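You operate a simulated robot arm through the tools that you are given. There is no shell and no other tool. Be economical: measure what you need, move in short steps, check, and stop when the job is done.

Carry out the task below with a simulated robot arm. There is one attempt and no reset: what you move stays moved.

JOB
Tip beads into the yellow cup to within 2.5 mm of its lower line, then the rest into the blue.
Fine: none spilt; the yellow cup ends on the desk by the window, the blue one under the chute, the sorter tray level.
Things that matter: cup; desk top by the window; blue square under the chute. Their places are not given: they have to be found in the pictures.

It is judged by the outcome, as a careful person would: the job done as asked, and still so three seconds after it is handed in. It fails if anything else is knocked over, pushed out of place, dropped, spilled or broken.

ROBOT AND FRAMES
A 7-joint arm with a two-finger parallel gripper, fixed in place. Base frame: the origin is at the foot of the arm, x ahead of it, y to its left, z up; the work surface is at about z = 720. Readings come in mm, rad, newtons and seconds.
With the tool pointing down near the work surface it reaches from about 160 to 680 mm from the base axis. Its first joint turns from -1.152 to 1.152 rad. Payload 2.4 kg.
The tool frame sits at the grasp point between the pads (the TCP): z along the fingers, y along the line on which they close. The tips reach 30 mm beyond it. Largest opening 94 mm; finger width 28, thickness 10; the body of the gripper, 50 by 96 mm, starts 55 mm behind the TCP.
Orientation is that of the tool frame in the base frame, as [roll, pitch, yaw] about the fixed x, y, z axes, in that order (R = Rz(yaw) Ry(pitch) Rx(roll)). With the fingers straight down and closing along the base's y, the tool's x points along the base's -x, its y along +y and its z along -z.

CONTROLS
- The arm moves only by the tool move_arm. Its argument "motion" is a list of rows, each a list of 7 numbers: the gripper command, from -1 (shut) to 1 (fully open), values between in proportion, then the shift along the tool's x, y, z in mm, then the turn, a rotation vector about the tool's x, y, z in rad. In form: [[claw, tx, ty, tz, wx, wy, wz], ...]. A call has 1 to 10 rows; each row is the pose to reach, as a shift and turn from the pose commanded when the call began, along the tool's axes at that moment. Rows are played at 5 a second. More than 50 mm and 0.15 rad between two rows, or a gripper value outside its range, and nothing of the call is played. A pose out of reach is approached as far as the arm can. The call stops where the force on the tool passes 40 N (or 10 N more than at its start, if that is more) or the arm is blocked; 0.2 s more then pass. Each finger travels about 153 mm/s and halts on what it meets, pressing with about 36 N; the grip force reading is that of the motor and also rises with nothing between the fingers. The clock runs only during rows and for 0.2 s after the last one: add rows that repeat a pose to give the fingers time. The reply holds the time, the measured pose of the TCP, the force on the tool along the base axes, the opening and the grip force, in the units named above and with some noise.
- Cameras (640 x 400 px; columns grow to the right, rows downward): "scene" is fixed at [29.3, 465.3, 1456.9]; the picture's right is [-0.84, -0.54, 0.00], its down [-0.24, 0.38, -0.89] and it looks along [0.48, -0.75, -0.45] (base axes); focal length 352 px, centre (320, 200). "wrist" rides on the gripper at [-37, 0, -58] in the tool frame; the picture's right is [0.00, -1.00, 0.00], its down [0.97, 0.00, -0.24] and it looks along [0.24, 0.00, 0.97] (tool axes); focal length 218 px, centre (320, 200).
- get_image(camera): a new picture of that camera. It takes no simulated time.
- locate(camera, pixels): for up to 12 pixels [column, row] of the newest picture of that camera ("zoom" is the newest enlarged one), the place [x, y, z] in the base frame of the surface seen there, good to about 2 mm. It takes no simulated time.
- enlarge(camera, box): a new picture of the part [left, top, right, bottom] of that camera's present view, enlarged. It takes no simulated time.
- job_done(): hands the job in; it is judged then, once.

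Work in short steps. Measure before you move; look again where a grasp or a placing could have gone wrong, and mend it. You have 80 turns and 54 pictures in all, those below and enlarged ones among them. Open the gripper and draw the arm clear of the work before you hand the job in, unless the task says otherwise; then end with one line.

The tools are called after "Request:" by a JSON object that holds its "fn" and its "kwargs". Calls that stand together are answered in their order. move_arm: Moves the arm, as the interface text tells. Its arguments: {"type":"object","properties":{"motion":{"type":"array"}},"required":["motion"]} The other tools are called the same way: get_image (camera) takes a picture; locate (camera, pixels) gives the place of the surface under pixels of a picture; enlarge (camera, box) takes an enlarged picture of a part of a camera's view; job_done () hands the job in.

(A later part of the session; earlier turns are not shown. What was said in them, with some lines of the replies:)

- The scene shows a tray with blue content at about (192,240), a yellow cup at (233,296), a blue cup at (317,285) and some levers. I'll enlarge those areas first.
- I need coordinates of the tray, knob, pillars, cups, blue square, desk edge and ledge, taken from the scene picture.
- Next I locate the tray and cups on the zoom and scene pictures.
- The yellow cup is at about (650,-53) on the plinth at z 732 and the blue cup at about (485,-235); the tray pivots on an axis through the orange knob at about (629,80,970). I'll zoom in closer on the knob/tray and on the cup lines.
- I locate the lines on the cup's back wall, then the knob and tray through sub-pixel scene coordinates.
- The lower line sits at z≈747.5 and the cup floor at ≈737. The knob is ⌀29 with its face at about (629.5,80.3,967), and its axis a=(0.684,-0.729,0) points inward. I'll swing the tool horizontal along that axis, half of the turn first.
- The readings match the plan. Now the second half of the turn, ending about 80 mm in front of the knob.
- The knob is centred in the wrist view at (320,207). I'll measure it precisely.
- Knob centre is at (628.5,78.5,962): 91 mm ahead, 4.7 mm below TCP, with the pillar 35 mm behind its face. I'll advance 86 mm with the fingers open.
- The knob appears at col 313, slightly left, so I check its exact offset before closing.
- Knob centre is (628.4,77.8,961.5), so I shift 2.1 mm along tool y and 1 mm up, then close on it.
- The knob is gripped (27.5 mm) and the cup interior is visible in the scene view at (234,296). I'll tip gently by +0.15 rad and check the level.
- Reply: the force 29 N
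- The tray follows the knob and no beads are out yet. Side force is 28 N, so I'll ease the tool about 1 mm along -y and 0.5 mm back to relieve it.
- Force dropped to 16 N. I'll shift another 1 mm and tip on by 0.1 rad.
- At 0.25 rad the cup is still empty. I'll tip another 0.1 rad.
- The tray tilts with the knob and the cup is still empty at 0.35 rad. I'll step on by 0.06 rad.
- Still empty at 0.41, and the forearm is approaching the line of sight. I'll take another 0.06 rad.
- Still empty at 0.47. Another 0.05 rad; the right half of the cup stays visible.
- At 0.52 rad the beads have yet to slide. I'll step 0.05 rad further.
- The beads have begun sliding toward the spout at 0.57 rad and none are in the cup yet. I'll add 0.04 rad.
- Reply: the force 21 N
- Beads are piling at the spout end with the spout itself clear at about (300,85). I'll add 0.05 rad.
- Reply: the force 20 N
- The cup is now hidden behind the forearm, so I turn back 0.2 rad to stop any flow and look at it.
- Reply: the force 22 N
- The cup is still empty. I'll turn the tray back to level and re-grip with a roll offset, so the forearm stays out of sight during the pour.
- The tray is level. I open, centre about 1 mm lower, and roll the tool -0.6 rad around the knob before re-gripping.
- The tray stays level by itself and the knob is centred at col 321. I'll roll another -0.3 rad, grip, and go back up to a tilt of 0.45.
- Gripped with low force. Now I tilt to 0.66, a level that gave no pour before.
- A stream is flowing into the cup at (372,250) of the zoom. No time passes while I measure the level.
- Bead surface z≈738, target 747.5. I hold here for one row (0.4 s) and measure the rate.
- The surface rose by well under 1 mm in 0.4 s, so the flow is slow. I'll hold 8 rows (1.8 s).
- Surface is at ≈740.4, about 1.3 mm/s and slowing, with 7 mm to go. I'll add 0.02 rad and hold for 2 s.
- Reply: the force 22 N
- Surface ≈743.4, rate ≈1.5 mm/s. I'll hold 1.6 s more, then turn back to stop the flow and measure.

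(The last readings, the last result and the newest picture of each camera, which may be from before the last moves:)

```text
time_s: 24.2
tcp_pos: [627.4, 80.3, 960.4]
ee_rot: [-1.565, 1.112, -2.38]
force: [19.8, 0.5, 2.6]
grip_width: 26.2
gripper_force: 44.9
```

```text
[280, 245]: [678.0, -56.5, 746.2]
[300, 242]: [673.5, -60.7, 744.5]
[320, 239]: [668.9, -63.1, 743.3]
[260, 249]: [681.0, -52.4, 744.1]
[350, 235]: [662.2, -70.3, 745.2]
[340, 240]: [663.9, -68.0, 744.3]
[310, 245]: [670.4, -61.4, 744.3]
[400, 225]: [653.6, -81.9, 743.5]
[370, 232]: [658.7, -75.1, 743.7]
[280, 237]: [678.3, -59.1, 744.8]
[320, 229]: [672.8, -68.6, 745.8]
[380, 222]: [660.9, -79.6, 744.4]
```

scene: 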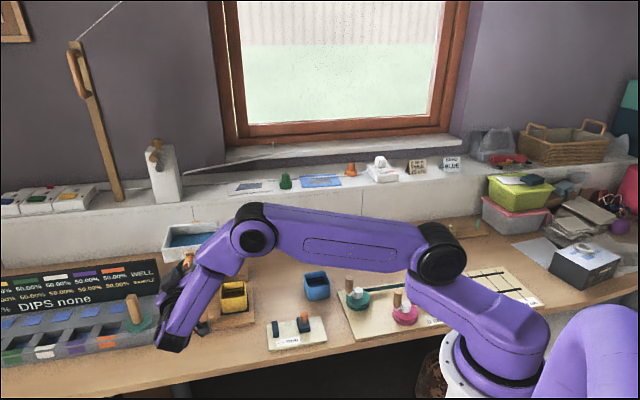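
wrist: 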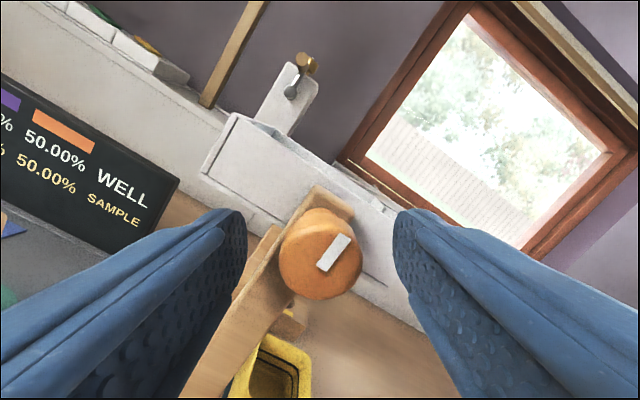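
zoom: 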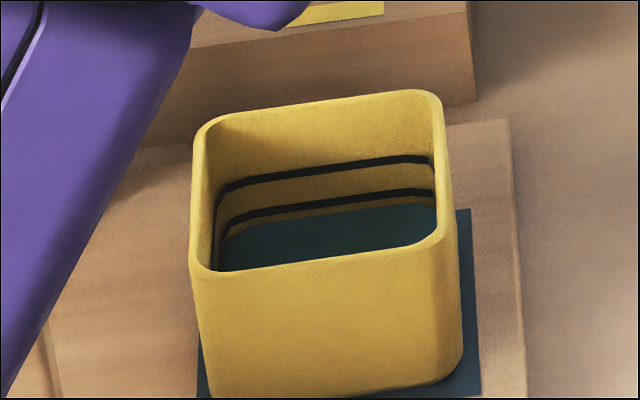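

Surface ≈744.3, about 3.3 mm under the line. One more pulse to tilt 0.70 with a 1.4 s hold, then back.

Request:
{"fn": "move_arm", "kwargs": {"motion": [[-0.6, 0, 0, 0, 0, 0, 0.13], [-0.6, 0, 0, 0, 0, 0, 0.26], [-0.6, 0, 0, 0, 0, 0, 0.26], [-0.6, 0, 0, 0, 0, 0, 0.26], [-0.6, 0, 0, 0, 0, 0, 0.26], [-0.6, 0, 0, 0, 0, 0, 0.26], [-0.6, 0, 0, 0, 0, 0, 0.26], [-0.6, 0, 0, 0, 0, 0, 0.26], [-0.6, 0, 0, 0, 0, 0, 0.13], [-0.6, 0, 0, 0, 0, 0, 0]]}}

Request:
{"fn": "enlarge", "kwargs": {"camera": "scene", "box": [215, 272, 251, 312]}}

Request:
{"fn": "locate", "kwargs": {"camera": "zoom", "pixels": [[280, 245], [300, 238], [320, 235], [260, 242], [350, 230], [340, 240], [310, 245], [400, 220], [370, 232], [280, 234], [320, 226], [380, 222]]}}

```text
time_s: 26.4
tcp_pos: [626.8, 81.5, 961.0]
ee_rot: [-1.57, 1.113, -2.382]
force: [2.5, 2.6, 2.4]
grip_width: 26.2
gripper_force: 45.2
```

```text
10.00 times, centred on (233, 292) of scene
```

zoom: 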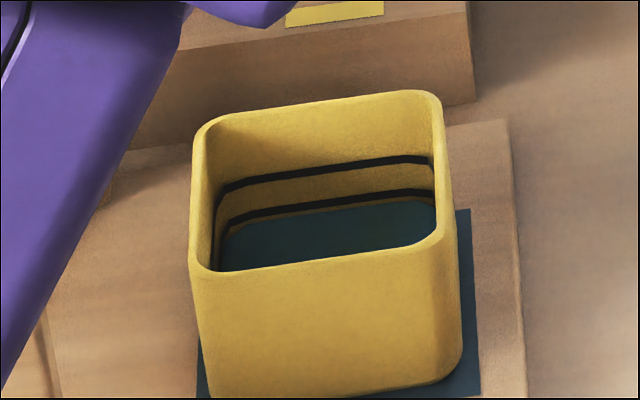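

```text
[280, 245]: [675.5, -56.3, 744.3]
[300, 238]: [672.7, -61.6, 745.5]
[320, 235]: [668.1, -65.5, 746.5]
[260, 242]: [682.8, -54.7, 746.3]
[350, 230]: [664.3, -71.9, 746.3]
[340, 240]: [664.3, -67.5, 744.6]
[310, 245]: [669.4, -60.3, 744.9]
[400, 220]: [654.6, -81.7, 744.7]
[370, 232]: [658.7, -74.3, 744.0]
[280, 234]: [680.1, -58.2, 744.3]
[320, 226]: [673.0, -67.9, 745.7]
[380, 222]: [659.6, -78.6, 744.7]
```

Surface ≈745.2, roughly 2.3–3 mm below the line centre. Another pulse, to 0.72.

Request:
{"fn": "move_arm", "kwargs": {"motion": [[-0.6, 0, 0, 0, 0, 0, 0.14], [-0.6, 0, 0, 0, 0, 0, 0.28], [-0.6, 0, 0, 0, 0, 0, 0.28], [-0.6, 0, 0, 0, 0, 0, 0.28], [-0.6, 0, 0, 0, 0, 0, 0.28], [-0.6, 0, 0, 0, 0, 0, 0.28], [-0.6, 0, 0, 0, 0, 0, 0.28], [-0.6, 0, 0, 0, 0, 0, 0.28], [-0.6, 0, 0, 0, 0, 0, 0.14], [-0.6, 0, 0, 0, 0, 0, 0]]}}

Request:
{"fn": "enlarge", "kwargs": {"camera": "scene", "box": [215, 272, 251, 312]}}

Request:
{"fn": "locate", "kwargs": {"camera": "zoom", "pixels": [[280, 245], [300, 238], [320, 235], [260, 242], [350, 230], [340, 240], [310, 245], [400, 220], [370, 232], [280, 234], [320, 226], [380, 222]]}}

Request:
{"fn": "locate", "kwargs": {"camera": "zoom", "pixels": [[300, 206], [330, 202], [360, 197], [400, 192], [270, 210], [315, 204], [345, 199], [380, 194], [410, 191]]}}

```text
time_s: 28.6
tcp_pos: [628.1, 79.8, 960.7]
ee_rot: [-1.57, 1.108, -2.387]
force: [-2.7, 3.3, -7.8]
grip_width: 26.3
gripper_force: 45.0
```

```text
10.00 times, centred on (233, 292) of scene
```

zoom: 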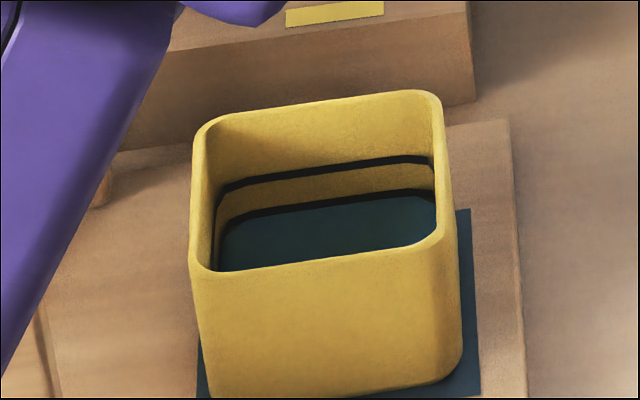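

```text
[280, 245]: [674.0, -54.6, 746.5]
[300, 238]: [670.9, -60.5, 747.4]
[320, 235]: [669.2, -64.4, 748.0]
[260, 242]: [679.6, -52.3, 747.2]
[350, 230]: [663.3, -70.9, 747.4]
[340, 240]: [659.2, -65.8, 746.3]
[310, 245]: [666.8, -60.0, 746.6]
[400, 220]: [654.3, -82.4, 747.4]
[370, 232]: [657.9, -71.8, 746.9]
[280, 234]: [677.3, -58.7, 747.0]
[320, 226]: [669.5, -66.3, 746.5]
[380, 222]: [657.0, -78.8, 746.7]
```

```text
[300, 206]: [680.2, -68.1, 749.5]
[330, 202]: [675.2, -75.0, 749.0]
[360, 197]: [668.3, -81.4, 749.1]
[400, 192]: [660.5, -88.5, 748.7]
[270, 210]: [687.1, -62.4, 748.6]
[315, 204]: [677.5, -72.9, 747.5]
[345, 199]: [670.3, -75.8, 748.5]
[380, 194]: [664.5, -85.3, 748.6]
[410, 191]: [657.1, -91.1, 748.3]
```

Surface ≈747.0 against a line at ≈748.3, which is already within tolerance. I'll add one short pulse to centre it, then return the tray to level.

Request:
{"fn": "move_arm", "kwargs": {"motion": [[-0.6, 0, 0, 0, 0, 0, 0.14], [-0.6, 0, 0, 0, 0, 0, 0.28], [-0.6, 0, 0, 0, 0, 0, 0.28], [-0.6, 0, 0, 0, 0, 0, 0.28], [-0.6, 0, 0, 0, 0, 0, 0.14], [-0.6, 0, 0, 0, 0, 0, 0], [-0.6, 0, 0, 0, 0, 0, -0.11], [-0.6, 0, 0, 0, 0, 0, -0.22], [-0.6, 0, 0, 0, 0, 0, -0.33], [-0.6, 0, 0, 0, 0, 0, -0.437]]}}

Request:
{"fn": "enlarge", "kwargs": {"camera": "scene", "box": [215, 272, 251, 312]}}

Request:
{"fn": "locate", "kwargs": {"camera": "zoom", "pixels": [[280, 245], [300, 238], [320, 235], [260, 242], [350, 230], [340, 240], [310, 245], [400, 220], [370, 232], [280, 234], [320, 226], [380, 222]]}}

```text
time_s: 30.8
tcp_pos: [627.2, 81.6, 961.1]
ee_rot: [-1.572, 0.674, -2.387]
force: [5.3, 2.0, -11.7]
grip_width: 26.4
gripper_force: 45.2
```

```text
10.00 times, centred on (233, 292) of scene
```

zoom: 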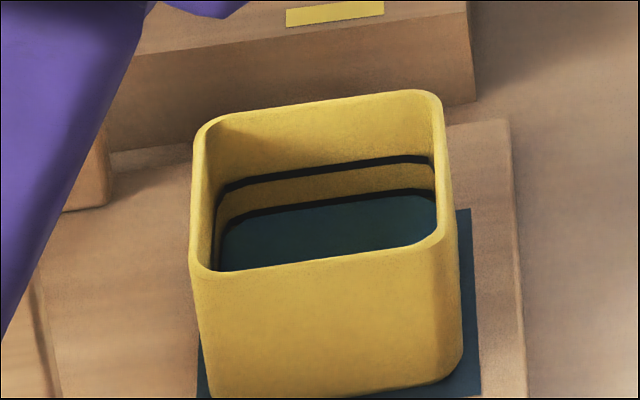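

```text
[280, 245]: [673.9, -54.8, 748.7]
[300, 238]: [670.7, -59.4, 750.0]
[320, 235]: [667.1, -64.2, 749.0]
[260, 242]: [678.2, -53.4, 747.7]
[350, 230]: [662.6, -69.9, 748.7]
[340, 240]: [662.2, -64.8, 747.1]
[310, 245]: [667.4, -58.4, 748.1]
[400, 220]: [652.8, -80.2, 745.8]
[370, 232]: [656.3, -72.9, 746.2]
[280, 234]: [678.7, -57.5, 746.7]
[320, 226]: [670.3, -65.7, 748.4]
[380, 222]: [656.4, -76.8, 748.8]
```

The surface is ≈747.9, right at the line. The tray is level, so I open and back straight off the knob.

Request:
{"fn": "move_arm", "kwargs": {"motion": [[0, 0, 0, 0, 0, 0, 0], [0.5, 0, 0, 0, 0, 0, 0], [0.5, 0, 0, -30, 0, 0, 0], [0.5, 0, 0, -65, 0, 0, 0], [0.8, 0, 0, -100, 0, 0, 0]]}}

```text
time_s: 32.0
tcp_pos: [558.3, 153.1, 959.0]
ee_rot: [-1.569, 0.677, -2.388]
force: [-1.0, -1.6, 0.0]
grip_width: 84.9
gripper_force: 0.1
```

Clear of the knob. I roll upright (+0.897) while moving sideways away from the tray.

Request:
{"fn": "move_arm", "kwargs": {"motion": [[1, 9.7, -2.4, 3.8, 0, 0, 0.128], [1, 19.4, -4.8, 7.7, 0, 0, 0.256], [1, 29.1, -7.2, 11.5, 0, 0, 0.384], [1, 38.7, -9.7, 15.3, 0, 0, 0.513], [1, 48.4, -12.1, 19.1, 0, 0, 0.641], [1, 58.1, -14.5, 23, 0, 0, 0.769], [1, 67.8, -16.9, 26.8, 0, 0, 0.897]]}}

```text
time_s: 33.6
tcp_pos: [531.3, 88.6, 930.5]
ee_rot: [1.583, 1.565, 0.766]
force: [0.1, 0.0, -0.1]
grip_width: 94.0
gripper_force: 0.1
```

Now tilt the tool 0.6 rad down and move to the pre-grasp, 110 mm short of the yellow cup along the tool axis, with the opening at 80 mm.

Request:
{"fn": "move_arm", "kwargs": {"motion": [[0.7, 17, -6, 5, 0, 0.1, 0], [0.7, 35, -10.5, 15, 0, 0.2, 0], [0.7, 52, -10.5, 30, 0, 0.3, 0], [0.7, 70, -10.5, 50, 0, 0.4, 0], [0.7, 87, -10.5, 72, 0, 0.5, 0], [0.7, 104.5, -10.5, 93.9, 0, 0.6, 0]]}}

Request:
{"fn": "get_image", "kwargs": {"camera": "wrist"}}

Request:
{"fn": "get_image", "kwargs": {"camera": "scene"}}

```text
time_s: 35.0
tcp_pos: [586.2, 16.3, 825.2]
ee_rot: [3.133, 0.968, 2.32]
force: [0.1, 0.5, -0.2]
grip_width: 79.9
gripper_force: 0.0
```

```text
11 pictures are left
```

wrist: 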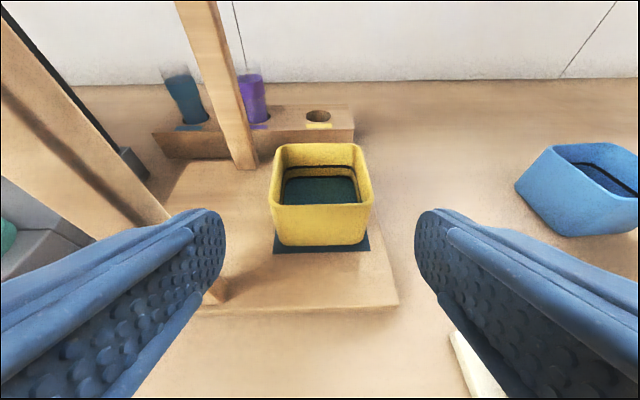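

```text
10 pictures are left
```

scene: 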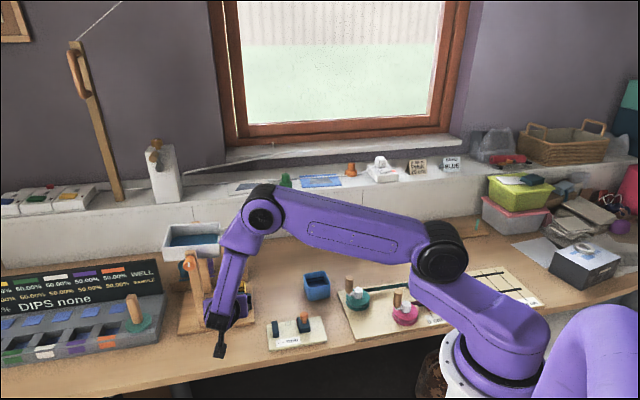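

The cup is centred at about (321,195) and square to the tool, and the tray is level. I'll measure the cup and pillar from this view and find the free desk spot and the blue cup.

Request:
{"fn": "locate", "kwargs": {"camera": "wrist", "pixels": [[272, 200], [371, 200], [280, 147], [363, 147], [280, 240], [364, 242], [278, 249], [369, 249], [150, 200], [165, 215]]}}

Request:
{"fn": "locate", "kwargs": {"camera": "wrist", "pixels": [[550, 148], [517, 185], [560, 232], [635, 230], [620, 190], [450, 120], [520, 100], [600, 110]]}}

Request:
{"fn": "locate", "kwargs": {"camera": "scene", "pixels": [[306, 274], [326, 272], [330, 290], [309, 300], [300, 255], [330, 258], [345, 262], [360, 268], [340, 290], [315, 262], [303, 276], [310, 285]]}}

```text
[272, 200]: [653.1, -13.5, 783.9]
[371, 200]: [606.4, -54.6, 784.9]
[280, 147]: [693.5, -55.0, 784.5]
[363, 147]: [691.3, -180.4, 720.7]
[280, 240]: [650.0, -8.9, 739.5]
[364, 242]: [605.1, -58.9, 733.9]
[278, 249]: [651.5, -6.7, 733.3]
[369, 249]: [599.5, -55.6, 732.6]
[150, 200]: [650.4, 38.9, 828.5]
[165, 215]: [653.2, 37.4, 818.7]
```

```text
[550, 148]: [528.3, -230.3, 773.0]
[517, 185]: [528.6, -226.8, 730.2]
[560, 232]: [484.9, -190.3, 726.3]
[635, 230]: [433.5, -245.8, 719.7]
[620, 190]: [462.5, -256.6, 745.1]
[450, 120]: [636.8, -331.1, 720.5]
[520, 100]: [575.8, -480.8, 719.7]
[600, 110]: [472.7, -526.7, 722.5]
```

```text
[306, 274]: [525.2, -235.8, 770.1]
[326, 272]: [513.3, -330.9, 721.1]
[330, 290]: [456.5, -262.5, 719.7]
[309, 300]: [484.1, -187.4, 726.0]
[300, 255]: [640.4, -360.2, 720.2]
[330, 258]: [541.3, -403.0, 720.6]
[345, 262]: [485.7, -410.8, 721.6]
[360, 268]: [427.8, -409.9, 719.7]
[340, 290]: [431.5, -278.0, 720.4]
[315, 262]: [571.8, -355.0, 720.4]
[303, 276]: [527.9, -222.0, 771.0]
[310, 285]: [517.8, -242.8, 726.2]
```

Cup centre is (650,-54.5), and the straight path is 113 mm along tool z with small corrections. I'll advance while watching the force.

Request:
{"fn": "move_arm", "kwargs": {"motion": [[0.7, -3.5, -1.9, 20, 0, 0, 0], [0.7, -3.5, -1.9, 45, 0, 0, 0], [0.7, -3.5, -1.9, 70, 0, 0, 0], [0.7, -3.5, -1.9, 95, 0, 0, 0], [0.7, -3.5, -1.9, 110, 0, 0, 0], [0.7, -3.5, -1.9, 112, 0, 0, 0]]}}

Request:
{"fn": "get_image", "kwargs": {"camera": "wrist"}}

```text
time_s: 36.4
tcp_pos: [651.3, -55.9, 766.2]
ee_rot: [3.135, 0.97, 2.319]
force: [0.3, 0.6, 0.3]
grip_width: 79.8
gripper_force: 0.1
```

```text
9 pictures are left
```

wrist: 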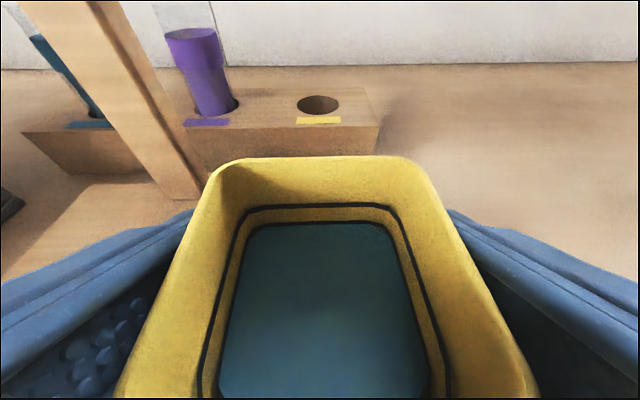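

The cup sits centred between the fingers. I close and lift about 12 mm.

Request:
{"fn": "move_arm", "kwargs": {"motion": [[0.5, 0, 0, 0, 0, 0, 0], [0.2, 0, 0, 0, 0, 0, 0], [0.1, 0, 0, 0, 0, 0, 0], [0.1, 0, 0, 0, 0, 0, 0], [0.1, -4.9, 0, -3.4, 0, 0, 0], [0.1, -9.9, 0, -6.8, 0, 0, 0]]}}

```text
time_s: 37.8
tcp_pos: [652.1, -54.7, 779.1]
ee_rot: [3.136, 0.97, 2.321]
force: [0.6, -1.0, -0.3]
grip_width: 73.9
gripper_force: 36.3
```

The grip stopped at 73.9 mm with 36 N. I'll take a wrist picture to confirm the cup is lifted.

Request:
{"fn": "get_image", "kwargs": {"camera": "wrist"}}

Request:
{"fn": "locate", "kwargs": {"camera": "wrist", "pixels": [[320, 165], [200, 250], [440, 250], [320, 300], [160, 330], [480, 330]]}}

```text
8 pictures are left
```

wrist: 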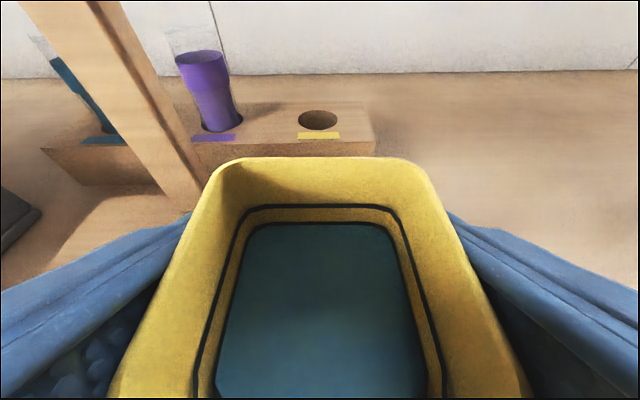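

```text
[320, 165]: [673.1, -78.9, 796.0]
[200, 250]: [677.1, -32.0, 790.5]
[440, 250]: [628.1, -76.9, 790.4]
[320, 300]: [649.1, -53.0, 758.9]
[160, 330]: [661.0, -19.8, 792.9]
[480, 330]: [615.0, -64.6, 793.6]
```

Cup lifted, rim at 795. I slide it out sideways from under the spout, then raise it.

Request:
{"fn": "move_arm", "kwargs": {"motion": [[0.1, 0, -12, 0, 0, 0, 0], [0.1, 0, -30, 0, 0, 0, 0], [0.1, 0, -52, 0, 0, 0, 0], [0.1, 0, -76, 0, 0, 0, 0], [0.1, 0, -98, 0, 0, 0, 0], [0.1, -5, -110, -3.5, 0, 0, 0], [0.1, -16, -115, -11, 0, 0, 0], [0.1, -29, -115, -20, 0, 0, 0], [0.1, -40, -115, -27.5, 0, 0, 0], [0.1, -45.3, -115, -31.2, 0, 0, 0]]}}

```text
time_s: 40.0
tcp_pos: [566.5, -134.0, 835.2]
ee_rot: [3.137, 0.97, 2.321]
force: [0.4, -0.8, -0.8]
grip_width: 73.5
gripper_force: 36.0
```

Now I carry it toward the free desk by the window, target (525,-440), at height with the orientation unchanged.

Request:
{"fn": "move_arm", "kwargs": {"motion": [[0.1, -5, -11, 7.4, 0, 0, 0], [0.1, -15, -33, 22, 0, 0, 0], [0.1, -29, -63, 42, 0, 0, 0], [0.1, -44, -95, 64, 0, 0, 0], [0.1, -59, -128, 86, 0, 0, 0], [0.1, -74, -160, 107, 0, 0, 0], [0.1, -88, -191, 128, 0, 0, 0], [0.1, -100, -217, 145, 0, 0, 0], [0.1, -107, -233, 156, 0, 0, 0], [0.1, -110.4, -239.6, 160.4, 0, 0, 0]]}}

Request:
{"fn": "get_image", "kwargs": {"camera": "scene"}}

```text
time_s: 42.2
tcp_pos: [526.0, -440.2, 833.6]
ee_rot: [3.138, 0.97, 2.321]
force: [0.2, -0.7, -1.2]
grip_width: 73.5
gripper_force: 36.9
```

```text
7 pictures are left
```

scene: 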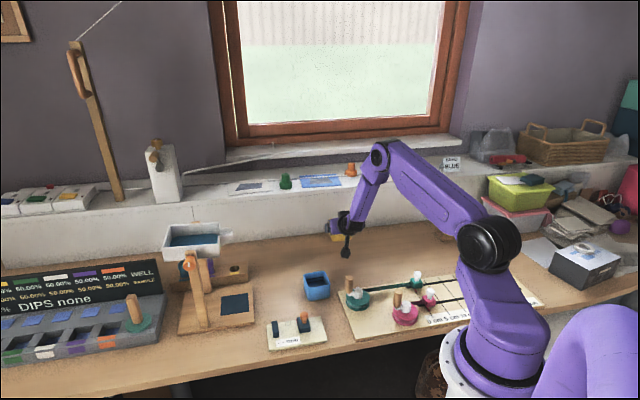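

The place is clear. I'll lower 76 mm in steps, and measure the bare blue square at about (235,303) and the blue cup meanwhile.

Request:
{"fn": "locate", "kwargs": {"camera": "scene", "pixels": [[222, 296], [248, 293], [249, 311], [222, 313], [235, 303], [306, 274], [324, 271], [329, 281], [308, 285], [308, 299], [328, 297], [316, 280]]}}

Request:
{"fn": "move_arm", "kwargs": {"motion": [[0.1, 8, 0, 5.7, 0, 0, 0], [0.1, 24, 0, 17, 0, 0, 0], [0.1, 40, 0, 28.4, 0, 0, 0], [0.1, 53, 0, 36.9, 0, 0, 0], [0.1, 60, 0, 41.4, 0, 0, 0], [0.1, 62.6, 0, 43.1, 0, 0, 0]]}}

```text
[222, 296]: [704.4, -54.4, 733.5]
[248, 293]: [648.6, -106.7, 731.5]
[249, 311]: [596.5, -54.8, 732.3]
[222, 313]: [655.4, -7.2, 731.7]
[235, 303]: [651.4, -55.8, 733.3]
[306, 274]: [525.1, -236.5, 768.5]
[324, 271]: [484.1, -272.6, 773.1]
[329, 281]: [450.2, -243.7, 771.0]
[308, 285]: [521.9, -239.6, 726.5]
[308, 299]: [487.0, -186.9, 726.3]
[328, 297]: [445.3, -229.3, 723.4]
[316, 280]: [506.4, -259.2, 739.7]
```

```text
time_s: 43.6
tcp_pos: [526.1, -439.1, 756.3]
ee_rot: [3.137, 0.971, 2.32]
force: [-0.3, -0.2, -0.2]
grip_width: 73.5
gripper_force: 36.0
```

The square's centre is about (651,-56). I'll lower the last ~2.5 mm in small steps until contact.

Request:
{"fn": "move_arm", "kwargs": {"motion": [[0.1, 0.8, 0, 0.57, 0, 0, 0], [0.1, 1.6, 0, 1.1, 0, 0, 0], [0.1, 1.6, 0, 1.1, 0, 0, 0]]}}

```text
time_s: 44.4
tcp_pos: [528.2, -440.0, 754.7]
ee_rot: [3.136, 0.971, 2.321]
force: [-0.5, 0.0, -0.5]
grip_width: 73.6
gripper_force: 35.6
```

No contact yet, so I continue down with up to 2.5 mm more.

Request:
{"fn": "move_arm", "kwargs": {"motion": [[0.1, 0.7, 0, 0.5, 0, 0, 0], [0.1, 1.4, 0, 1, 0, 0, 0], [0.1, 1.4, 0, 1, 0, 0, 0]]}}

```text
time_s: 45.2
tcp_pos: [527.7, -440.8, 754.9]
ee_rot: [3.135, 0.978, 2.322]
force: [-1.4, 1.3, 16.9]
grip_width: 73.7
gripper_force: 36.0
```

Contact at 17 N: the cup is on the desk. I ease up a touch, open fully and withdraw along the tool axis.

Request:
{"fn": "move_arm", "kwargs": {"motion": [[0.1, -0.7, 0, -0.5, 0, 0, 0], [0.6, -0.7, 0, -0.5, 0, 0, 0], [1, -0.7, 0, -0.5, 0, 0, 0], [1, -0.7, 0, -0.5, 0, 0, 0], [1, -0.7, 0, -20, 0, 0, 0], [1, -0.7, 0, -50, 0, 0, 0], [1, -0.7, 0, -85, 0, 0, 0], [1, -0.7, 0, -120, 0, 0, 0]]}}

Request:
{"fn": "get_image", "kwargs": {"camera": "wrist"}}

```text
time_s: 47.0
tcp_pos: [490.8, -375.2, 833.2]
ee_rot: [-3.096, 0.96, 2.353]
force: [0.0, -0.3, -0.1]
grip_width: 94.2
gripper_force: 0.1
out of reach, approached as far as the arm can: row 6, 7, 8
```

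```text
6 pictures are left
```

wrist: 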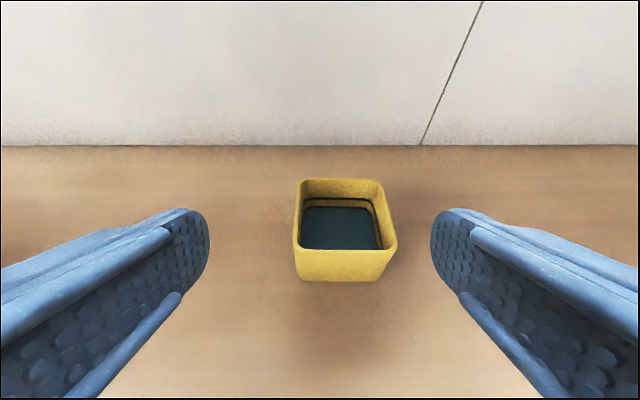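

The yellow cup stands well at (340,230), but the last rows hit an arm limit. I'll rise and steepen the tilt, which eases the wrist, and check the pose.

Request:
{"fn": "move_arm", "kwargs": {"motion": [[1, -10, 0, -7, 0, 0.1, 0], [1, -24, 0, -17, 0, 0.2, 0], [1, -40, 0, -28, 0, 0.3, 0]]}}

```text
time_s: 47.8
tcp_pos: [492.2, -376.4, 880.7]
ee_rot: [3.137, 0.669, 2.325]
force: [0.4, 0.3, 0.1]
grip_width: 93.8
gripper_force: 0.0
```

The pose is regular again at tilt 0.90. I move to the pre-grasp for the blue cup, 90 mm back from its centre at (485.5,-232.5).

Request:
{"fn": "move_arm", "kwargs": {"motion": [[1, 21, 15, -17, 0, 0, 0], [1, 47, 34, -37, 0, 0, 0], [1, 73, 53, -58, 0, 0, 0], [1, 100, 72, -79, 0, 0, 0], [1, 130, 93.5, -102.5, 0, 0, 0], [1, 146, 93.5, -82, 0, 0, 0], [1, 162.4, 93.5, -61, 0, 0, 0]]}}

Request:
{"fn": "get_image", "kwargs": {"camera": "wrist"}}

```text
time_s: 49.4
tcp_pos: [453.3, -187.5, 833.2]
ee_rot: [-3.137, 0.667, 2.326]
force: [0.2, 0.6, 0.4]
grip_width: 93.7
gripper_force: 0.0
out of reach, approached as far as the arm can: row 7
```

```text
5 pictures are left
```

wrist: 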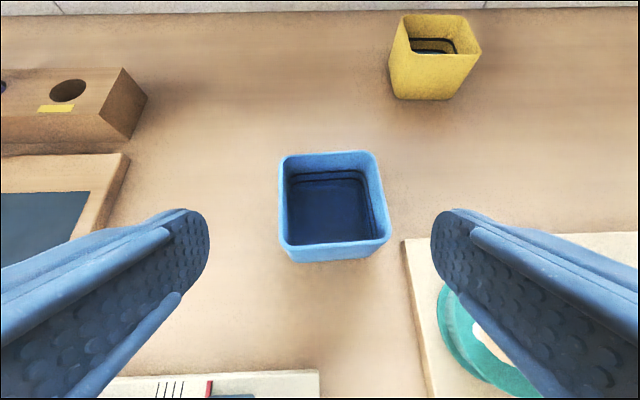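

The blue cup shows at (333,205). I measure its rim corners for the final approach.

Request:
{"fn": "locate", "kwargs": {"camera": "wrist", "pixels": [[287, 250], [385, 246], [284, 158], [373, 154], [335, 248], [330, 153], [282, 205], [383, 200], [460, 300], [480, 340], [400, 242]]}}

```text
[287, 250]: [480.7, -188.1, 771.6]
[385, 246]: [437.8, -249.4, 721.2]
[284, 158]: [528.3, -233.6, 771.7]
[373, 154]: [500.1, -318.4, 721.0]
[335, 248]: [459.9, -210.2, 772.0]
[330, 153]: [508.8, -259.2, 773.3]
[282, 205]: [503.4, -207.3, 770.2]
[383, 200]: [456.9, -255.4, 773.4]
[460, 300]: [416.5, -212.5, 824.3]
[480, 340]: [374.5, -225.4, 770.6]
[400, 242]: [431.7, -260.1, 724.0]
```

Blue cup centre is ≈(483,-233.5). I go half of the way first, with the -9.8 mm side correction, and check the pose because of the earlier clamp.

Request:
{"fn": "move_arm", "kwargs": {"motion": [[1, 0, -5, 5, 0, 0, 0], [1, 1, -9.8, 20, 0, 0, 0], [1, 1, -9.8, 35, 0, 0, 0]]}}

```text
time_s: 50.2
tcp_pos: [467.6, -212.5, 807.0]
ee_rot: [-3.137, 0.669, 2.327]
force: [0.0, 0.5, -0.1]
grip_width: 94.1
gripper_force: 0.1
out of reach, approached as far as the arm can: row 1, 2, 3
```

There is a slight clamp toward the base again, about 7 mm. The remaining move goes outward, so I continue partway and check.

Request:
{"fn": "move_arm", "kwargs": {"motion": [[1, 0, -2, 10, 0, 0, 0], [1, 2, -3.1, 20, 0, 0, 0], [1, 3, -3.1, 28, 0, 0, 0]]}}

```text
time_s: 51.0
tcp_pos: [477.5, -225.5, 782.7]
ee_rot: [-3.136, 0.668, 2.326]
force: [0.5, 0.0, 0.6]
grip_width: 94.1
gripper_force: 0.0
```

Tracking properly again; 24 mm remain. I finish the approach and look.

Request:
{"fn": "move_arm", "kwargs": {"motion": [[1, 3, -1.5, 10, 0, 0, 0], [1, 6.5, -1.5, 20, 0, 0, 0], [1, 6.5, -1.5, 23.8, 0, 0, 0]]}}

Request:
{"fn": "get_image", "kwargs": {"camera": "wrist"}}

```text
time_s: 51.8
tcp_pos: [482.7, -233.0, 759.0]
ee_rot: [-3.136, 0.668, 2.325]
force: [-0.6, 0.4, -0.2]
grip_width: 94.1
gripper_force: 0.1
```

```text
4 pictures are left
```

wrist: 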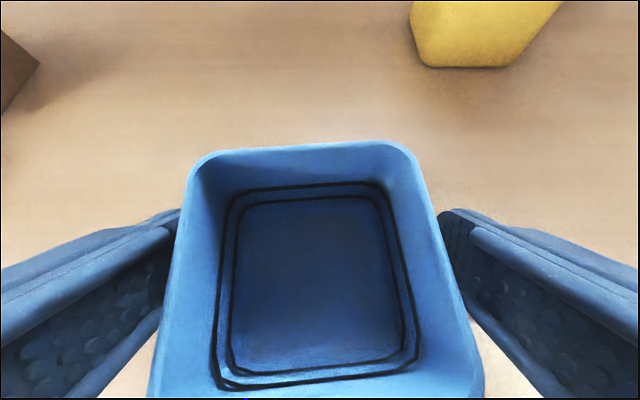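

The cup is between the fingers, a few degrees skewed; closing will square it. I close and lift 20 mm.

Request:
{"fn": "move_arm", "kwargs": {"motion": [[0.7, 0, 0, 0, 0, 0, 0], [0.4, 0, 0, 0, 0, 0, 0], [0.1, 0, 0, 0, 0, 0, 0], [0.1, 0, 0, 0, 0, 0, 0], [0.1, -3, 0, -4, 0, 0, 0], [0.1, -6.2, 0, -7.8, 0, 0, 0], [0.1, -12.4, 0, -15.7, 0, 0, 0]]}}

```text
time_s: 53.4
tcp_pos: [481.6, -233.7, 781.8]
ee_rot: [3.139, 0.67, 2.324]
force: [-0.3, -1.0, -0.6]
grip_width: 73.5
gripper_force: 35.7
```

The blue cup is held, its bottom about 11 mm above plinth height. I slide it along u (245 mm) to above the blue square at this low height, to stay well under the tray.

Request:
{"fn": "move_arm", "kwargs": {"motion": [[0.1, 2, 10, -1.5, 0, 0, 0], [0.1, 5, 35, -4, 0, 0, 0], [0.1, 8, 65, -6, 0, 0, 0], [0.1, 10.8, 97, -8.5, 0, 0, 0], [0.1, 10.8, 129, -8.5, 0, 0, 0], [0.1, 10.8, 160, -8.5, 0, 0, 0], [0.1, 10.8, 190, -8.5, 0, 0, 0], [0.1, 10.8, 215, -8.5, 0, 0, 0], [0.1, 10.8, 235, -8.5, 0, 0, 0], [0.1, 10.8, 245, -8.5, 0, 0, 0]]}}

```text
time_s: 55.6
tcp_pos: [648.5, -55.1, 780.0]
ee_rot: [3.14, 0.671, 2.323]
force: [0.7, -0.8, 0.0]
grip_width: 73.0
gripper_force: 35.9
```

Above the square. I correct by about 2.5 mm and lower gently to contact.

Request:
{"fn": "move_arm", "kwargs": {"motion": [[0.1, 1, 1.2, 4, 0, 0, 0], [0.1, 3.1, 1.2, 7.8, 0, 0, 0], [0.1, 3.7, 1.2, 8.6, 0, 0, 0], [0.1, 4.3, 1.2, 9.4, 0, 0, 0], [0.1, 4.3, 1.2, 9.4, 0, 0, 0]]}}

```text
time_s: 56.8
tcp_pos: [651.3, -54.8, 772.1]
ee_rot: [3.136, 0.671, 2.323]
force: [-0.5, 0.9, 6.6]
grip_width: 73.3
gripper_force: 36.3
```

Contact at 6.6 N: the cup is down on the square. I open and back out along the tool axis.

Request:
{"fn": "move_arm", "kwargs": {"motion": [[0.5, 0, 0, 0, 0, 0, 0], [0.9, 0, 0, 0, 0, 0, 0], [0.9, 0, 0, 0, 0, 0, 0], [0.9, 0, 0, -20, 0, 0, 0], [0.9, 0, 0, -50, 0, 0, 0], [0.9, 0, 0, -85, 0, 0, 0], [0.9, 0, 0, -115, 0, 0, 0]]}}

Request:
{"fn": "get_image", "kwargs": {"camera": "scene"}}

```text
time_s: 58.4
tcp_pos: [604.1, -4.3, 861.6]
ee_rot: [3.138, 0.671, 2.324]
force: [0.8, -0.5, 0.1]
grip_width: 89.4
gripper_force: 0.1
```

```text
3 pictures are left
```

scene: 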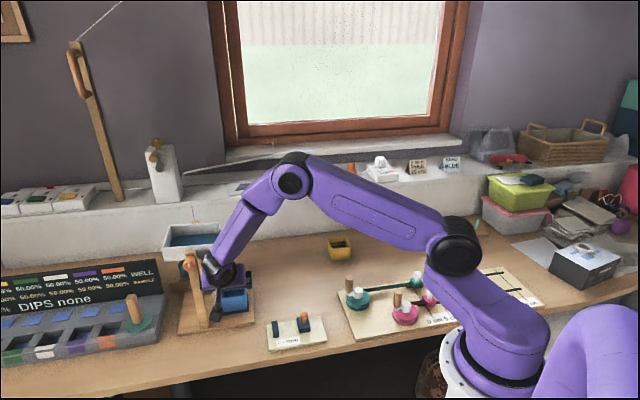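

The blue cup is on the square at (235,298), the yellow one stands at (340,250), and the tray is level. I retreat and level the tool for the knob.

Request:
{"fn": "locate", "kwargs": {"camera": "scene", "pixels": [[224, 302], [246, 298], [235, 306], [330, 240], [350, 240], [340, 258], [247, 312], [223, 314], [252, 294]]}}

Request:
{"fn": "move_arm", "kwargs": {"motion": [[0.3, 9, 0, -22, 0, 0, 0], [0.3, 16, 0, -40, 0, -0.129, 0], [0.3, 23, 0, -58, 0, -0.257, 0], [0.3, 30, 0, -76, 0, -0.386, 0], [0.3, 37, 0, -94, 0, -0.514, 0], [0.3, 43, 0, -110, 0, -0.643, 0], [0.3, 47, 0, -119, 0, -0.771, 0], [0.3, 50.2, 0, -126.4, 0, -0.9, 0]]}}

```text
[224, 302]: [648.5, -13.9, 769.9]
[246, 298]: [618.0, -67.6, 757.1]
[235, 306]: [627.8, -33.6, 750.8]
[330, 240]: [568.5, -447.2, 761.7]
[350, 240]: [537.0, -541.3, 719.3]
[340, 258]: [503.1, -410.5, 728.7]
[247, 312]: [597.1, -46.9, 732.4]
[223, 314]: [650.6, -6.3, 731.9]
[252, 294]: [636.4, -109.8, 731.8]
```

```text
time_s: 60.2
tcp_pos: [521.1, 83.5, 929.5]
ee_rot: [0.844, 1.567, 0.029]
force: [0.5, -0.5, 0.3]
grip_width: 61.2
gripper_force: 0.1
```

Cups are confirmed in place. Now I move in front of the knob while rolling -0.9 rad.

Request:
{"fn": "move_arm", "kwargs": {"motion": [[0.3, -4.5, 10.7, -8, 0, 0, -0.129], [0.3, -9, 21.5, -14.6, 0, 0, -0.257], [0.3, -13.5, 32, -14.6, 0, 0, -0.386], [0.3, -18, 43, -14.6, 0, 0, -0.514], [0.3, -22.5, 53.7, -14.6, 0, 0, -0.643], [0.3, -27, 64.5, -14.6, 0, 0, -0.771], [0.3, -31.5, 75.2, -14.6, 0, 0, -0.9]]}}

```text
time_s: 61.8
tcp_pos: [565.7, 144.4, 958.9]
ee_rot: [-1.571, 0.673, -2.388]
force: [-0.2, -0.2, 0.3]
grip_width: 61.4
gripper_force: 0.1
```

Now I advance 89 mm onto the knob and grip it.

Request:
{"fn": "move_arm", "kwargs": {"motion": [[0.3, -1.4, -0.2, 25, 0, 0, 0], [0.3, -1.4, -0.2, 50, 0, 0, 0], [0.3, -1.4, -0.2, 75, 0, 0, 0], [0.3, -1.4, -0.2, 89, 0, 0, 0], [0.3, -1.4, -0.2, 89, 0, 0, 0], [-0.2, -1.4, -0.2, 89, 0, 0, 0], [-0.6, -1.4, -0.2, 89, 0, 0, 0], [-0.6, -1.4, -0.2, 89, 0, 0, 0]]}}

```text
time_s: 63.6
tcp_pos: [628.2, 80.6, 961.5]
ee_rot: [-1.571, 0.673, -2.388]
force: [3.6, -0.8, -2.1]
grip_width: 26.1
gripper_force: 44.9
```

Gripped. I tilt to 0.66 and then creep to 0.76 so the flow stays gentle.

Request:
{"fn": "move_arm", "kwargs": {"motion": [[-0.6, 0, 0, 0, 0, 0, 0.12], [-0.6, 0, 0, 0, 0, 0, 0.24], [-0.6, 0, 0, 0, 0, 0, 0.36], [-0.6, 0, 0, 0, 0, 0, 0.48], [-0.6, 0, 0, 0, 0, 0, 0.6], [-0.6, 0, 0, 0, 0, 0, 0.68], [-0.6, 0, 0, 0, 0, 0, 0.72], [-0.6, 0, 0, 0, 0, 0, 0.74], [-0.6, 0, 0, 0, 0, 0, 0.75], [-0.6, 0, 0, 0, 0, 0, 0.76]]}}

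Request:
{"fn": "enlarge", "kwargs": {"camera": "scene", "box": [180, 225, 270, 320]}}

```text
time_s: 65.8
tcp_pos: [628.9, 80.5, 961.6]
ee_rot: [-1.561, 1.433, -2.379]
force: [-20.7, -2.7, 6.6]
grip_width: 26.4
gripper_force: 45.1
```

```text
4.21 times, centred on (225, 272) of scene
```

zoom: 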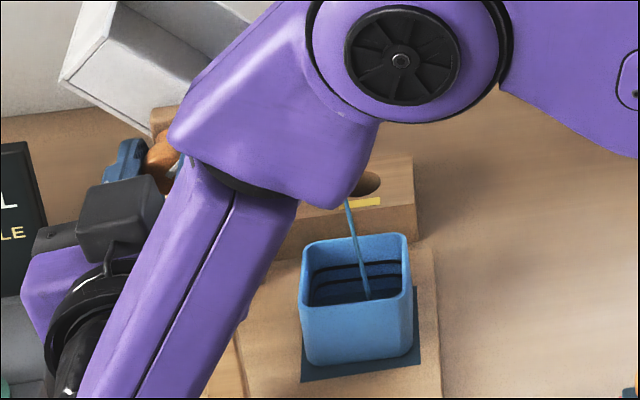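

The stream falls well inside the blue cup. I ease the side force slightly and creep on by 0.08 rad over 2 s.

Request:
{"fn": "move_arm", "kwargs": {"motion": [[-0.6, 0, -0.5, -0.4, 0, 0, 0.0], [-0.6, 0, -0.8, -0.5, 0, 0, 0.01], [-0.6, 0, -0.8, -0.5, 0, 0, 0.02], [-0.6, 0, -0.8, -0.5, 0, 0, 0.03], [-0.6, 0, -0.8, -0.5, 0, 0, 0.04], [-0.6, 0, -0.8, -0.5, 0, 0, 0.05], [-0.6, 0, -0.8, -0.5, 0, 0, 0.06], [-0.6, 0, -0.8, -0.5, 0, 0, 0.07], [-0.6, 0, -0.8, -0.5, 0, 0, 0.08], [-0.6, 0, -0.8, -0.5, 0, 0, 0.08]]}}

```text
time_s: 68.0
tcp_pos: [627.1, 79.1, 961.4]
ee_rot: [-1.573, 1.517, -2.389]
force: [13.2, -8.8, -0.7]
grip_width: 26.2
gripper_force: 44.9
```

Tilt is 0.84 with smaller forces. I continue creeping.

Request:
{"fn": "move_arm", "kwargs": {"motion": [[-0.6, 0, 0.1, 0.3, 0, 0, 0.01], [-0.6, 0, 0.1, 0.3, 0, 0, 0.02], [-0.6, 0, 0.1, 0.3, 0, 0, 0.03], [-0.6, 0, 0.1, 0.3, 0, 0, 0.04], [-0.6, 0, 0.1, 0.3, 0, 0, 0.05], [-0.6, 0, 0.1, 0.3, 0, 0, 0.06], [-0.6, 0, 0.1, 0.3, 0, 0, 0.07], [-0.6, 0, 0.1, 0.3, 0, 0, 0.08], [-0.6, 0, 0.1, 0.3, 0, 0, 0.09], [-0.6, 0, 0.1, 0.3, 0, 0, 0.1]]}}

Request:
{"fn": "move_arm", "kwargs": {"motion": [[-0.6, 0, 0, 0, 0, 0, 0], [-0.6, 0, 0, 0, 0, 0, 0], [-0.6, 0, 0, 0, 0, 0, 0], [-0.6, 0, 0, 0, 0, 0, 0], [-0.6, 0, 0, 0, 0, 0, 0], [-0.6, 0, 0, 0, 0, 0, 0], [-0.6, 0, 0, 0, 0, 0, 0], [-0.6, 0, 0, 0, 0, 0, 0], [-0.6, 0, 0, 0, 0, 0, 0], [-0.6, 0, 0, 0, 0, 0, 0]]}}

Request:
{"fn": "enlarge", "kwargs": {"camera": "scene", "box": [180, 225, 270, 320]}}

```text
time_s: 70.2
tcp_pos: [628.2, 80.1, 961.6]
ee_rot: [1.569, 1.528, 0.75]
force: [14.9, -7.4, 3.3]
grip_width: 26.4
gripper_force: 44.8
```

```text
time_s: 72.4
tcp_pos: [628.6, 79.9, 960.8]
ee_rot: [1.573, 1.526, 0.758]
force: [14.6, -6.5, 3.1]
grip_width: 26.2
gripper_force: 44.8
```

```text
4.21 times, centred on (225, 272) of scene
```

zoom: 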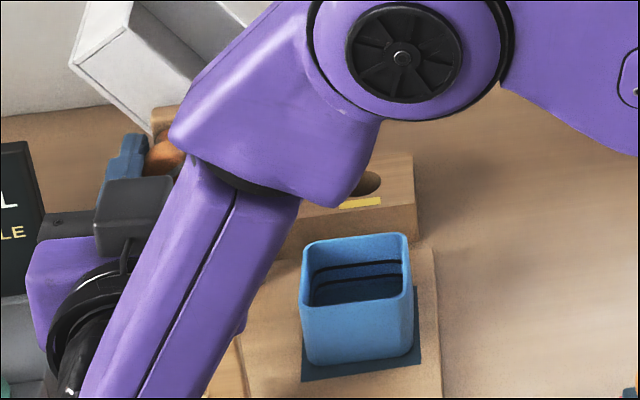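

No stream at tilt 0.94. I check the blue level, then tilt on in case some beads remain.

Request:
{"fn": "locate", "kwargs": {"camera": "zoom", "pixels": [[350, 295], [370, 292], [340, 300], [390, 288], [360, 298], [350, 282], [380, 294], [400, 284]]}}

Request:
{"fn": "move_arm", "kwargs": {"motion": [[-0.6, 0, 0, -0.2, 0, 0, 0.02], [-0.6, 0, 0, -0.2, 0, 0, 0.04], [-0.6, 0, 0, -0.2, 0, 0, 0.06], [-0.6, 0, 0, -0.2, 0, 0, 0.08], [-0.6, 0, 0, -0.2, 0, 0, 0.1], [-0.6, 0, 0, -0.2, 0, 0, 0.12], [-0.6, 0, 0, -0.2, 0, 0, 0.14], [-0.6, 0, 0, -0.2, 0, 0, 0.16], [-0.6, 0, 0, -0.2, 0, 0, 0.18], [-0.6, 0, 0, -0.2, 0, 0, 0.2]]}}

```text
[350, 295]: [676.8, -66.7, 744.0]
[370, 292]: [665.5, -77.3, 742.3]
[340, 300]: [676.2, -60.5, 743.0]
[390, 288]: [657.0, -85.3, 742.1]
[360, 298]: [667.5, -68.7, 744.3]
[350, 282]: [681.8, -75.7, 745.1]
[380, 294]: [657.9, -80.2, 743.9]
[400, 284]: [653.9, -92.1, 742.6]
```

```text
time_s: 74.6
tcp_pos: [627.0, 79.1, 961.7]
ee_rot: [1.569, 1.327, 0.751]
force: [13.3, -10.6, 3.6]
grip_width: 26.1
gripper_force: 45.1
```

The stream had already ended at 0.94, so the tray should be empty. Tilting further would bring the spout past the cup, so I return the tray to level (-1.14).

Request:
{"fn": "move_arm", "kwargs": {"motion": [[-0.6, 0, 0, 0, 0, 0, -0.114], [-0.6, 0, 0, 0, 0, 0, -0.228], [-0.6, 0, 0, 0, 0, 0, -0.342], [-0.6, 0, 0, 0, 0, 0, -0.456], [-0.6, 0, 0, 0, 0, 0, -0.57], [-0.6, 0, 0, 0, 0, 0, -0.684], [-0.6, 0, 0, 0, 0, 0, -0.798], [-0.6, 0, 0, 0, 0, 0, -0.912], [-0.6, 0, 0, 0, 0, 0, -1.026], [-0.6, 0, 0, 0, 0, 0, -1.14]]}}

```text
time_s: 76.8
tcp_pos: [627.7, 80.7, 960.8]
ee_rot: [-1.572, 0.67, -2.389]
force: [11.0, -8.5, -5.3]
grip_width: 26.3
gripper_force: 44.5
```

Angle matches the level grip (0.670 against 0.673). I release and back off, then move aside to clear the view.

Request:
{"fn": "move_arm", "kwargs": {"motion": [[-0.6, 0, 0, 0, 0, 0, 0.003], [0, 0, 0, 0, 0, 0, 0.003], [0.4, 0, 0, 0, 0, 0, 0.003], [0.4, 0, 0, 0, 0, 0, 0.003], [0.4, 0, 0, -30, 0, 0, 0], [0.4, 0, 0, -65, 0, 0, 0], [0.4, 0, 0, -100, 0, 0, 0]]}}

Request:
{"fn": "move_arm", "kwargs": {"motion": [[0.4, 9.7, -2.4, -3, 0, 0, 0.128], [0.4, 19.4, -4.8, -6, 0, 0, 0.256], [0.4, 29.1, -7.2, -9, 0, 0, 0.384], [0.4, 38.7, -9.7, -12, 0, 0, 0.513], [0.4, 48.4, -12.1, -14, 0, 0, 0.641], [0.4, 58.1, -14.5, -14, 0, 0, 0.769], [0.4, 67.8, -16.9, -14, 0, 0, 0.897]]}}

```text
time_s: 78.4
tcp_pos: [562.3, 152.3, 961.9]
ee_rot: [-1.57, 0.673, -2.387]
force: [-0.5, -0.5, -0.1]
grip_width: 65.7
gripper_force: 0.1
```

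```text
time_s: 80.0
tcp_pos: [503.9, 120.4, 933.0]
ee_rot: [1.53, 1.569, 0.718]
force: [0.3, -0.8, 0.4]
grip_width: 65.7
gripper_force: 0.0
```

I raise the arm and swing it away from the tray for the last check.

Request:
{"fn": "move_arm", "kwargs": {"motion": [[0.4, -25, -15, 0, 0, 0.1, 0], [0.4, -50, -30, 0, 0, 0.2, 0], [0.4, -75, -45, 0, 0, 0.3, 0], [0.4, -105, -65, 0, 0, 0.4, 0], [0.4, -135, -85, 0, 0, 0.5, 0], [0.4, -165, -105, 0, 0, 0.6, 0], [0.4, -195, -125, 0, 0, 0.7, 0], [0.4, -225, -145, 0, 0, 0.8, 0]]}}

Request:
{"fn": "enlarge", "kwargs": {"camera": "scene", "box": [150, 215, 360, 330]}}

```text
time_s: 81.8
tcp_pos: [398.4, 19.8, 1157.3]
ee_rot: [-3.142, 0.77, 2.327]
force: [0.0, 0.7, -0.5]
grip_width: 65.5
gripper_force: 0.0
```

```text
3.05 times, centred on (255, 272) of scene
```

zoom: 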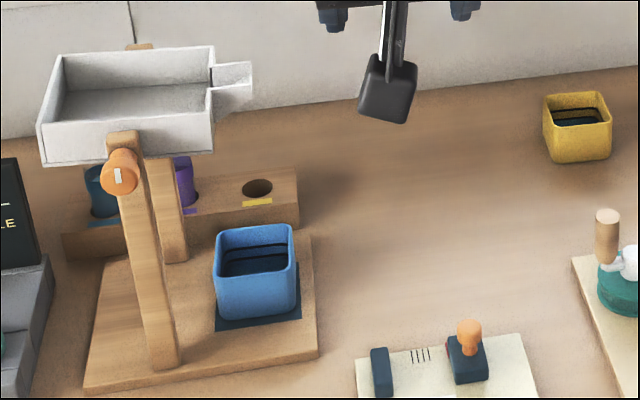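

The tray is empty and level, the cups are in place and nothing is spilt. I quickly verify the tray's levelness and the yellow level by coordinates.

Request:
{"fn": "locate", "kwargs": {"camera": "zoom", "pixels": [[60, 122], [80, 121], [190, 114], [205, 112], [100, 95], [190, 88], [575, 124], [580, 121], [570, 122], [590, 122]]}}

```text
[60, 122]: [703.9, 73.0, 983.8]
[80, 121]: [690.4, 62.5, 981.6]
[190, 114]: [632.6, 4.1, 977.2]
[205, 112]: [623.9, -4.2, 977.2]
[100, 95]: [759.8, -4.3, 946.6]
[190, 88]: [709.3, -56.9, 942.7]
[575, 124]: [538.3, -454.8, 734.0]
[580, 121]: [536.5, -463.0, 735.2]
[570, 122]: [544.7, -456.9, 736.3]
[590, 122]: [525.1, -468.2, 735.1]
```

The rim reads 983 at the back end and 977 at the spout end, so the tray may be about 0.05 rad spout-down. Pictures are used up, but I can refine that estimate with more points on this last one.

Request:
{"fn": "locate", "kwargs": {"camera": "zoom", "pixels": [[80, 105], [90, 105], [100, 103], [110, 100], [120, 98], [85, 110], [180, 98], [190, 95], [195, 92], [185, 103], [175, 105], [195, 100]]}}

Request:
{"fn": "locate", "kwargs": {"camera": "zoom", "pixels": [[66, 54], [75, 53], [90, 52], [105, 51], [180, 47], [190, 47], [200, 47], [210, 47], [240, 63], [246, 62], [230, 90], [245, 88]]}}

Request:
{"fn": "locate", "kwargs": {"camera": "zoom", "pixels": [[90, 96], [95, 94], [105, 94], [115, 92], [125, 95], [135, 94], [145, 93], [155, 92], [165, 91], [175, 90], [185, 90], [195, 88]]}}

```text
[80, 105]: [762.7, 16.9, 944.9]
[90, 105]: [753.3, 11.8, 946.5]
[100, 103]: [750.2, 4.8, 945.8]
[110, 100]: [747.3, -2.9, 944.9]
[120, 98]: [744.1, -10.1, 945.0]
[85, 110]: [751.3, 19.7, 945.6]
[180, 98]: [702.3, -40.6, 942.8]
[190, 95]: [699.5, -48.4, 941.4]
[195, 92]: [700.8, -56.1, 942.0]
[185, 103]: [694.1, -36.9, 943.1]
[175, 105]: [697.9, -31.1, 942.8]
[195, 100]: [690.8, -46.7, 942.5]
```

```text
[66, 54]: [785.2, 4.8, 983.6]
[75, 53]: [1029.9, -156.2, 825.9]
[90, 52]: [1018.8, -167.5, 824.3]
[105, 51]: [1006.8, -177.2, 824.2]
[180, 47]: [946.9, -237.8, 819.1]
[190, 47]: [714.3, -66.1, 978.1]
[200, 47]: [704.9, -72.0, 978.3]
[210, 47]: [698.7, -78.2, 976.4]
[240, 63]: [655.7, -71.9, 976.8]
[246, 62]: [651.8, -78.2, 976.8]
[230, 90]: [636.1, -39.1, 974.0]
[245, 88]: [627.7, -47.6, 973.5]
```

```text
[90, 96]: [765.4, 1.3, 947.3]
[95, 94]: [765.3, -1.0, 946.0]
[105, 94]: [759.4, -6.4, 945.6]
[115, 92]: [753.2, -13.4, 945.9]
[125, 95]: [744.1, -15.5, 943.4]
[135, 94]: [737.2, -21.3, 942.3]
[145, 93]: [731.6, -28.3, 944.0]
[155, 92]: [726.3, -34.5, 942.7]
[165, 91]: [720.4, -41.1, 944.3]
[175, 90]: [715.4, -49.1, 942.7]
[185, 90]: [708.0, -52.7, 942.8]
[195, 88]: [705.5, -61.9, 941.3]
```

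All points agree: the tray is ≈0.05 rad spout-down, from grip lag during the return turns. I'll re-grip the knob and trim it, starting by retracing the path.

Request:
{"fn": "move_arm", "kwargs": {"motion": [[0.3, 19.6, 18, 20, 0, -0.1, 0], [0.3, 39.2, 36, 40, 0, -0.2, 0], [0.3, 58.8, 54, 60, 0, -0.3, 0], [0.3, 78.4, 72, 80, 0, -0.4, 0], [0.3, 98, 90, 100, 0, -0.5, 0], [0.3, 117.6, 108, 120, 0, -0.6, 0], [0.3, 137.2, 126, 140, 0, -0.7, 0], [0.3, 157.4, 145, 160.6, 0, -0.8, 0]]}}

```text
time_s: 83.6
tcp_pos: [503.0, 121.0, 934.0]
ee_rot: [0.12, 1.568, -0.693]
force: [-0.1, 0.7, 0.1]
grip_width: 61.3
gripper_force: 0.1
```

Retraced. I move in front of the knob.

Request:
{"fn": "move_arm", "kwargs": {"motion": [[0.3, -9, 20, 0, 0, 0, 0], [0.3, -18, 42, 8, 0, 0, 0], [0.3, -27.5, 62.7, 20, 0, 0, 0], [0.3, -27.5, 62.7, 25.2, 0, 0, 0], [0.3, -27.5, 62.7, 25.2, 0, 0, 0]]}}

```text
time_s: 84.8
tcp_pos: [565.9, 147.1, 962.7]
ee_rot: [-1.2, 1.57, -2.015]
force: [-0.6, 0.7, 0.3]
grip_width: 61.2
gripper_force: 0.0
```

I advance onto the knob and grip.

Request:
{"fn": "move_arm", "kwargs": {"motion": [[0.3, 0.5, -0.5, 25, 0, 0, 0], [0.3, 0.5, -0.5, 50, 0, 0, 0], [0.3, 0.5, -0.5, 75, 0, 0, 0], [0.3, 0.5, -0.5, 90, 0, 0, 0], [0.3, 0.5, -0.5, 90, 0, 0, 0], [-0.2, 0.5, -0.5, 90, 0, 0, 0], [-0.6, 0.5, -0.5, 90, 0, 0, 0], [-0.6, 0.5, -0.5, 90, 0, 0, 0]]}}

```text
time_s: 86.6
tcp_pos: [627.0, 80.0, 957.8]
ee_rot: [2.395, 1.571, 1.578]
force: [16.1, 3.1, -3.6]
grip_width: 27.4
gripper_force: 44.5
```

Gripped at 27.4 mm. I turn -0.065 rad (0.05 plus the lag of about 0.015), release and back away.

Request:
{"fn": "move_arm", "kwargs": {"motion": [[-0.6, 0, 0.7, 0, 0, 0, 0], [-0.6, 0, 0.7, 0, 0, 0, -0.03], [-0.6, 0, 0.7, 0, 0, 0, -0.065], [-0.6, 0, 0.7, 0, 0, 0, -0.065], [-0.6, 0, 0.7, 0, 0, 0, -0.065]]}}

```text
time_s: 87.8
tcp_pos: [627.6, 80.5, 958.2]
ee_rot: [-1.621, 1.503, -2.434]
force: [14.3, 2.4, -16.8]
grip_width: 27.5
gripper_force: 44.6
```

Turned as commanded. Now release and withdraw straight back.

Request:
{"fn": "move_arm", "kwargs": {"motion": [[-0.2, 0, 0, 0, 0, 0, 0], [0.3, 0, 0, 0, 0, 0, 0], [0.4, 0, 0, 0, 0, 0, 0], [0.4, 0, 0, -30, 0, 0, 0], [0.4, 0, 0, -65, 0, 0, 0], [0.4, 0, 0, -100, 0, 0, 0]]}}

Request:
{"fn": "locate", "kwargs": {"camera": "scene", "pixels": [[190, 232], [200, 232]]}}

Request:
{"fn": "get_image", "kwargs": {"camera": "scene"}}

```text
time_s: 89.2
tcp_pos: [556.8, 154.2, 961.1]
ee_rot: [-1.57, 1.507, -2.386]
force: [-0.2, 0.4, -1.3]
grip_width: 65.8
gripper_force: 0.0
```

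```text
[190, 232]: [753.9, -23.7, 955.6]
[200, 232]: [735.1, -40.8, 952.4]
```

```text
refused: no pictures are left
```

No pictures remain. I move the arm clear by the path I used earlier.

Request:
{"fn": "move_arm", "kwargs": {"motion": [[0.4, 5, -20, -8, 0, 0, 0], [0.4, 12, -42, -14, 0, 0, 0], [0.4, 20, -63, -14, 0, 0, 0.03]]}}

Request:
{"fn": "move_arm", "kwargs": {"motion": [[0.4, -25, -15, 0, 0, 0.1, 0], [0.4, -50, -30, 0, 0, 0.2, 0], [0.4, -75, -45, 0, 0, 0.3, 0], [0.4, -105, -65, 0, 0, 0.4, 0], [0.4, -135, -85, 0, 0, 0.5, 0], [0.4, -165, -105, 0, 0, 0.6, 0], [0.6, -195, -125, 0, 0, 0.7, 0], [1, -225, -145, 0, 0, 0.8, 0]]}}

```text
time_s: 90.0
tcp_pos: [500.4, 120.9, 943.7]
ee_rot: [-1.561, 1.537, -2.377]
force: [0.5, -0.2, 0.1]
grip_width: 65.9
gripper_force: 0.0
```

```text
time_s: 91.8
tcp_pos: [404.2, 25.9, 1171.0]
ee_rot: [-3.093, 0.768, 2.361]
force: [-0.2, 1.2, 0.1]
grip_width: 94.2
gripper_force: 0.0
5 turns are left
```

The arm is clear, the gripper is open and both cups are in place. I hand the job in.

Request:
{"fn": "job_done", "kwargs": {}}

```text
The job is handed in.
```

I handed the job in. The yellow cup is filled to within about 1 mm of its lower line and stands on the desk on the window side. The rest of the beads are in the blue cup on the blue square, and none were spilt as of the last picture. That picture showed the tray about 0.05 rad spout-down, so I trimmed the knob back by 0.065 rad. I had no pictures left to confirm it ended level.
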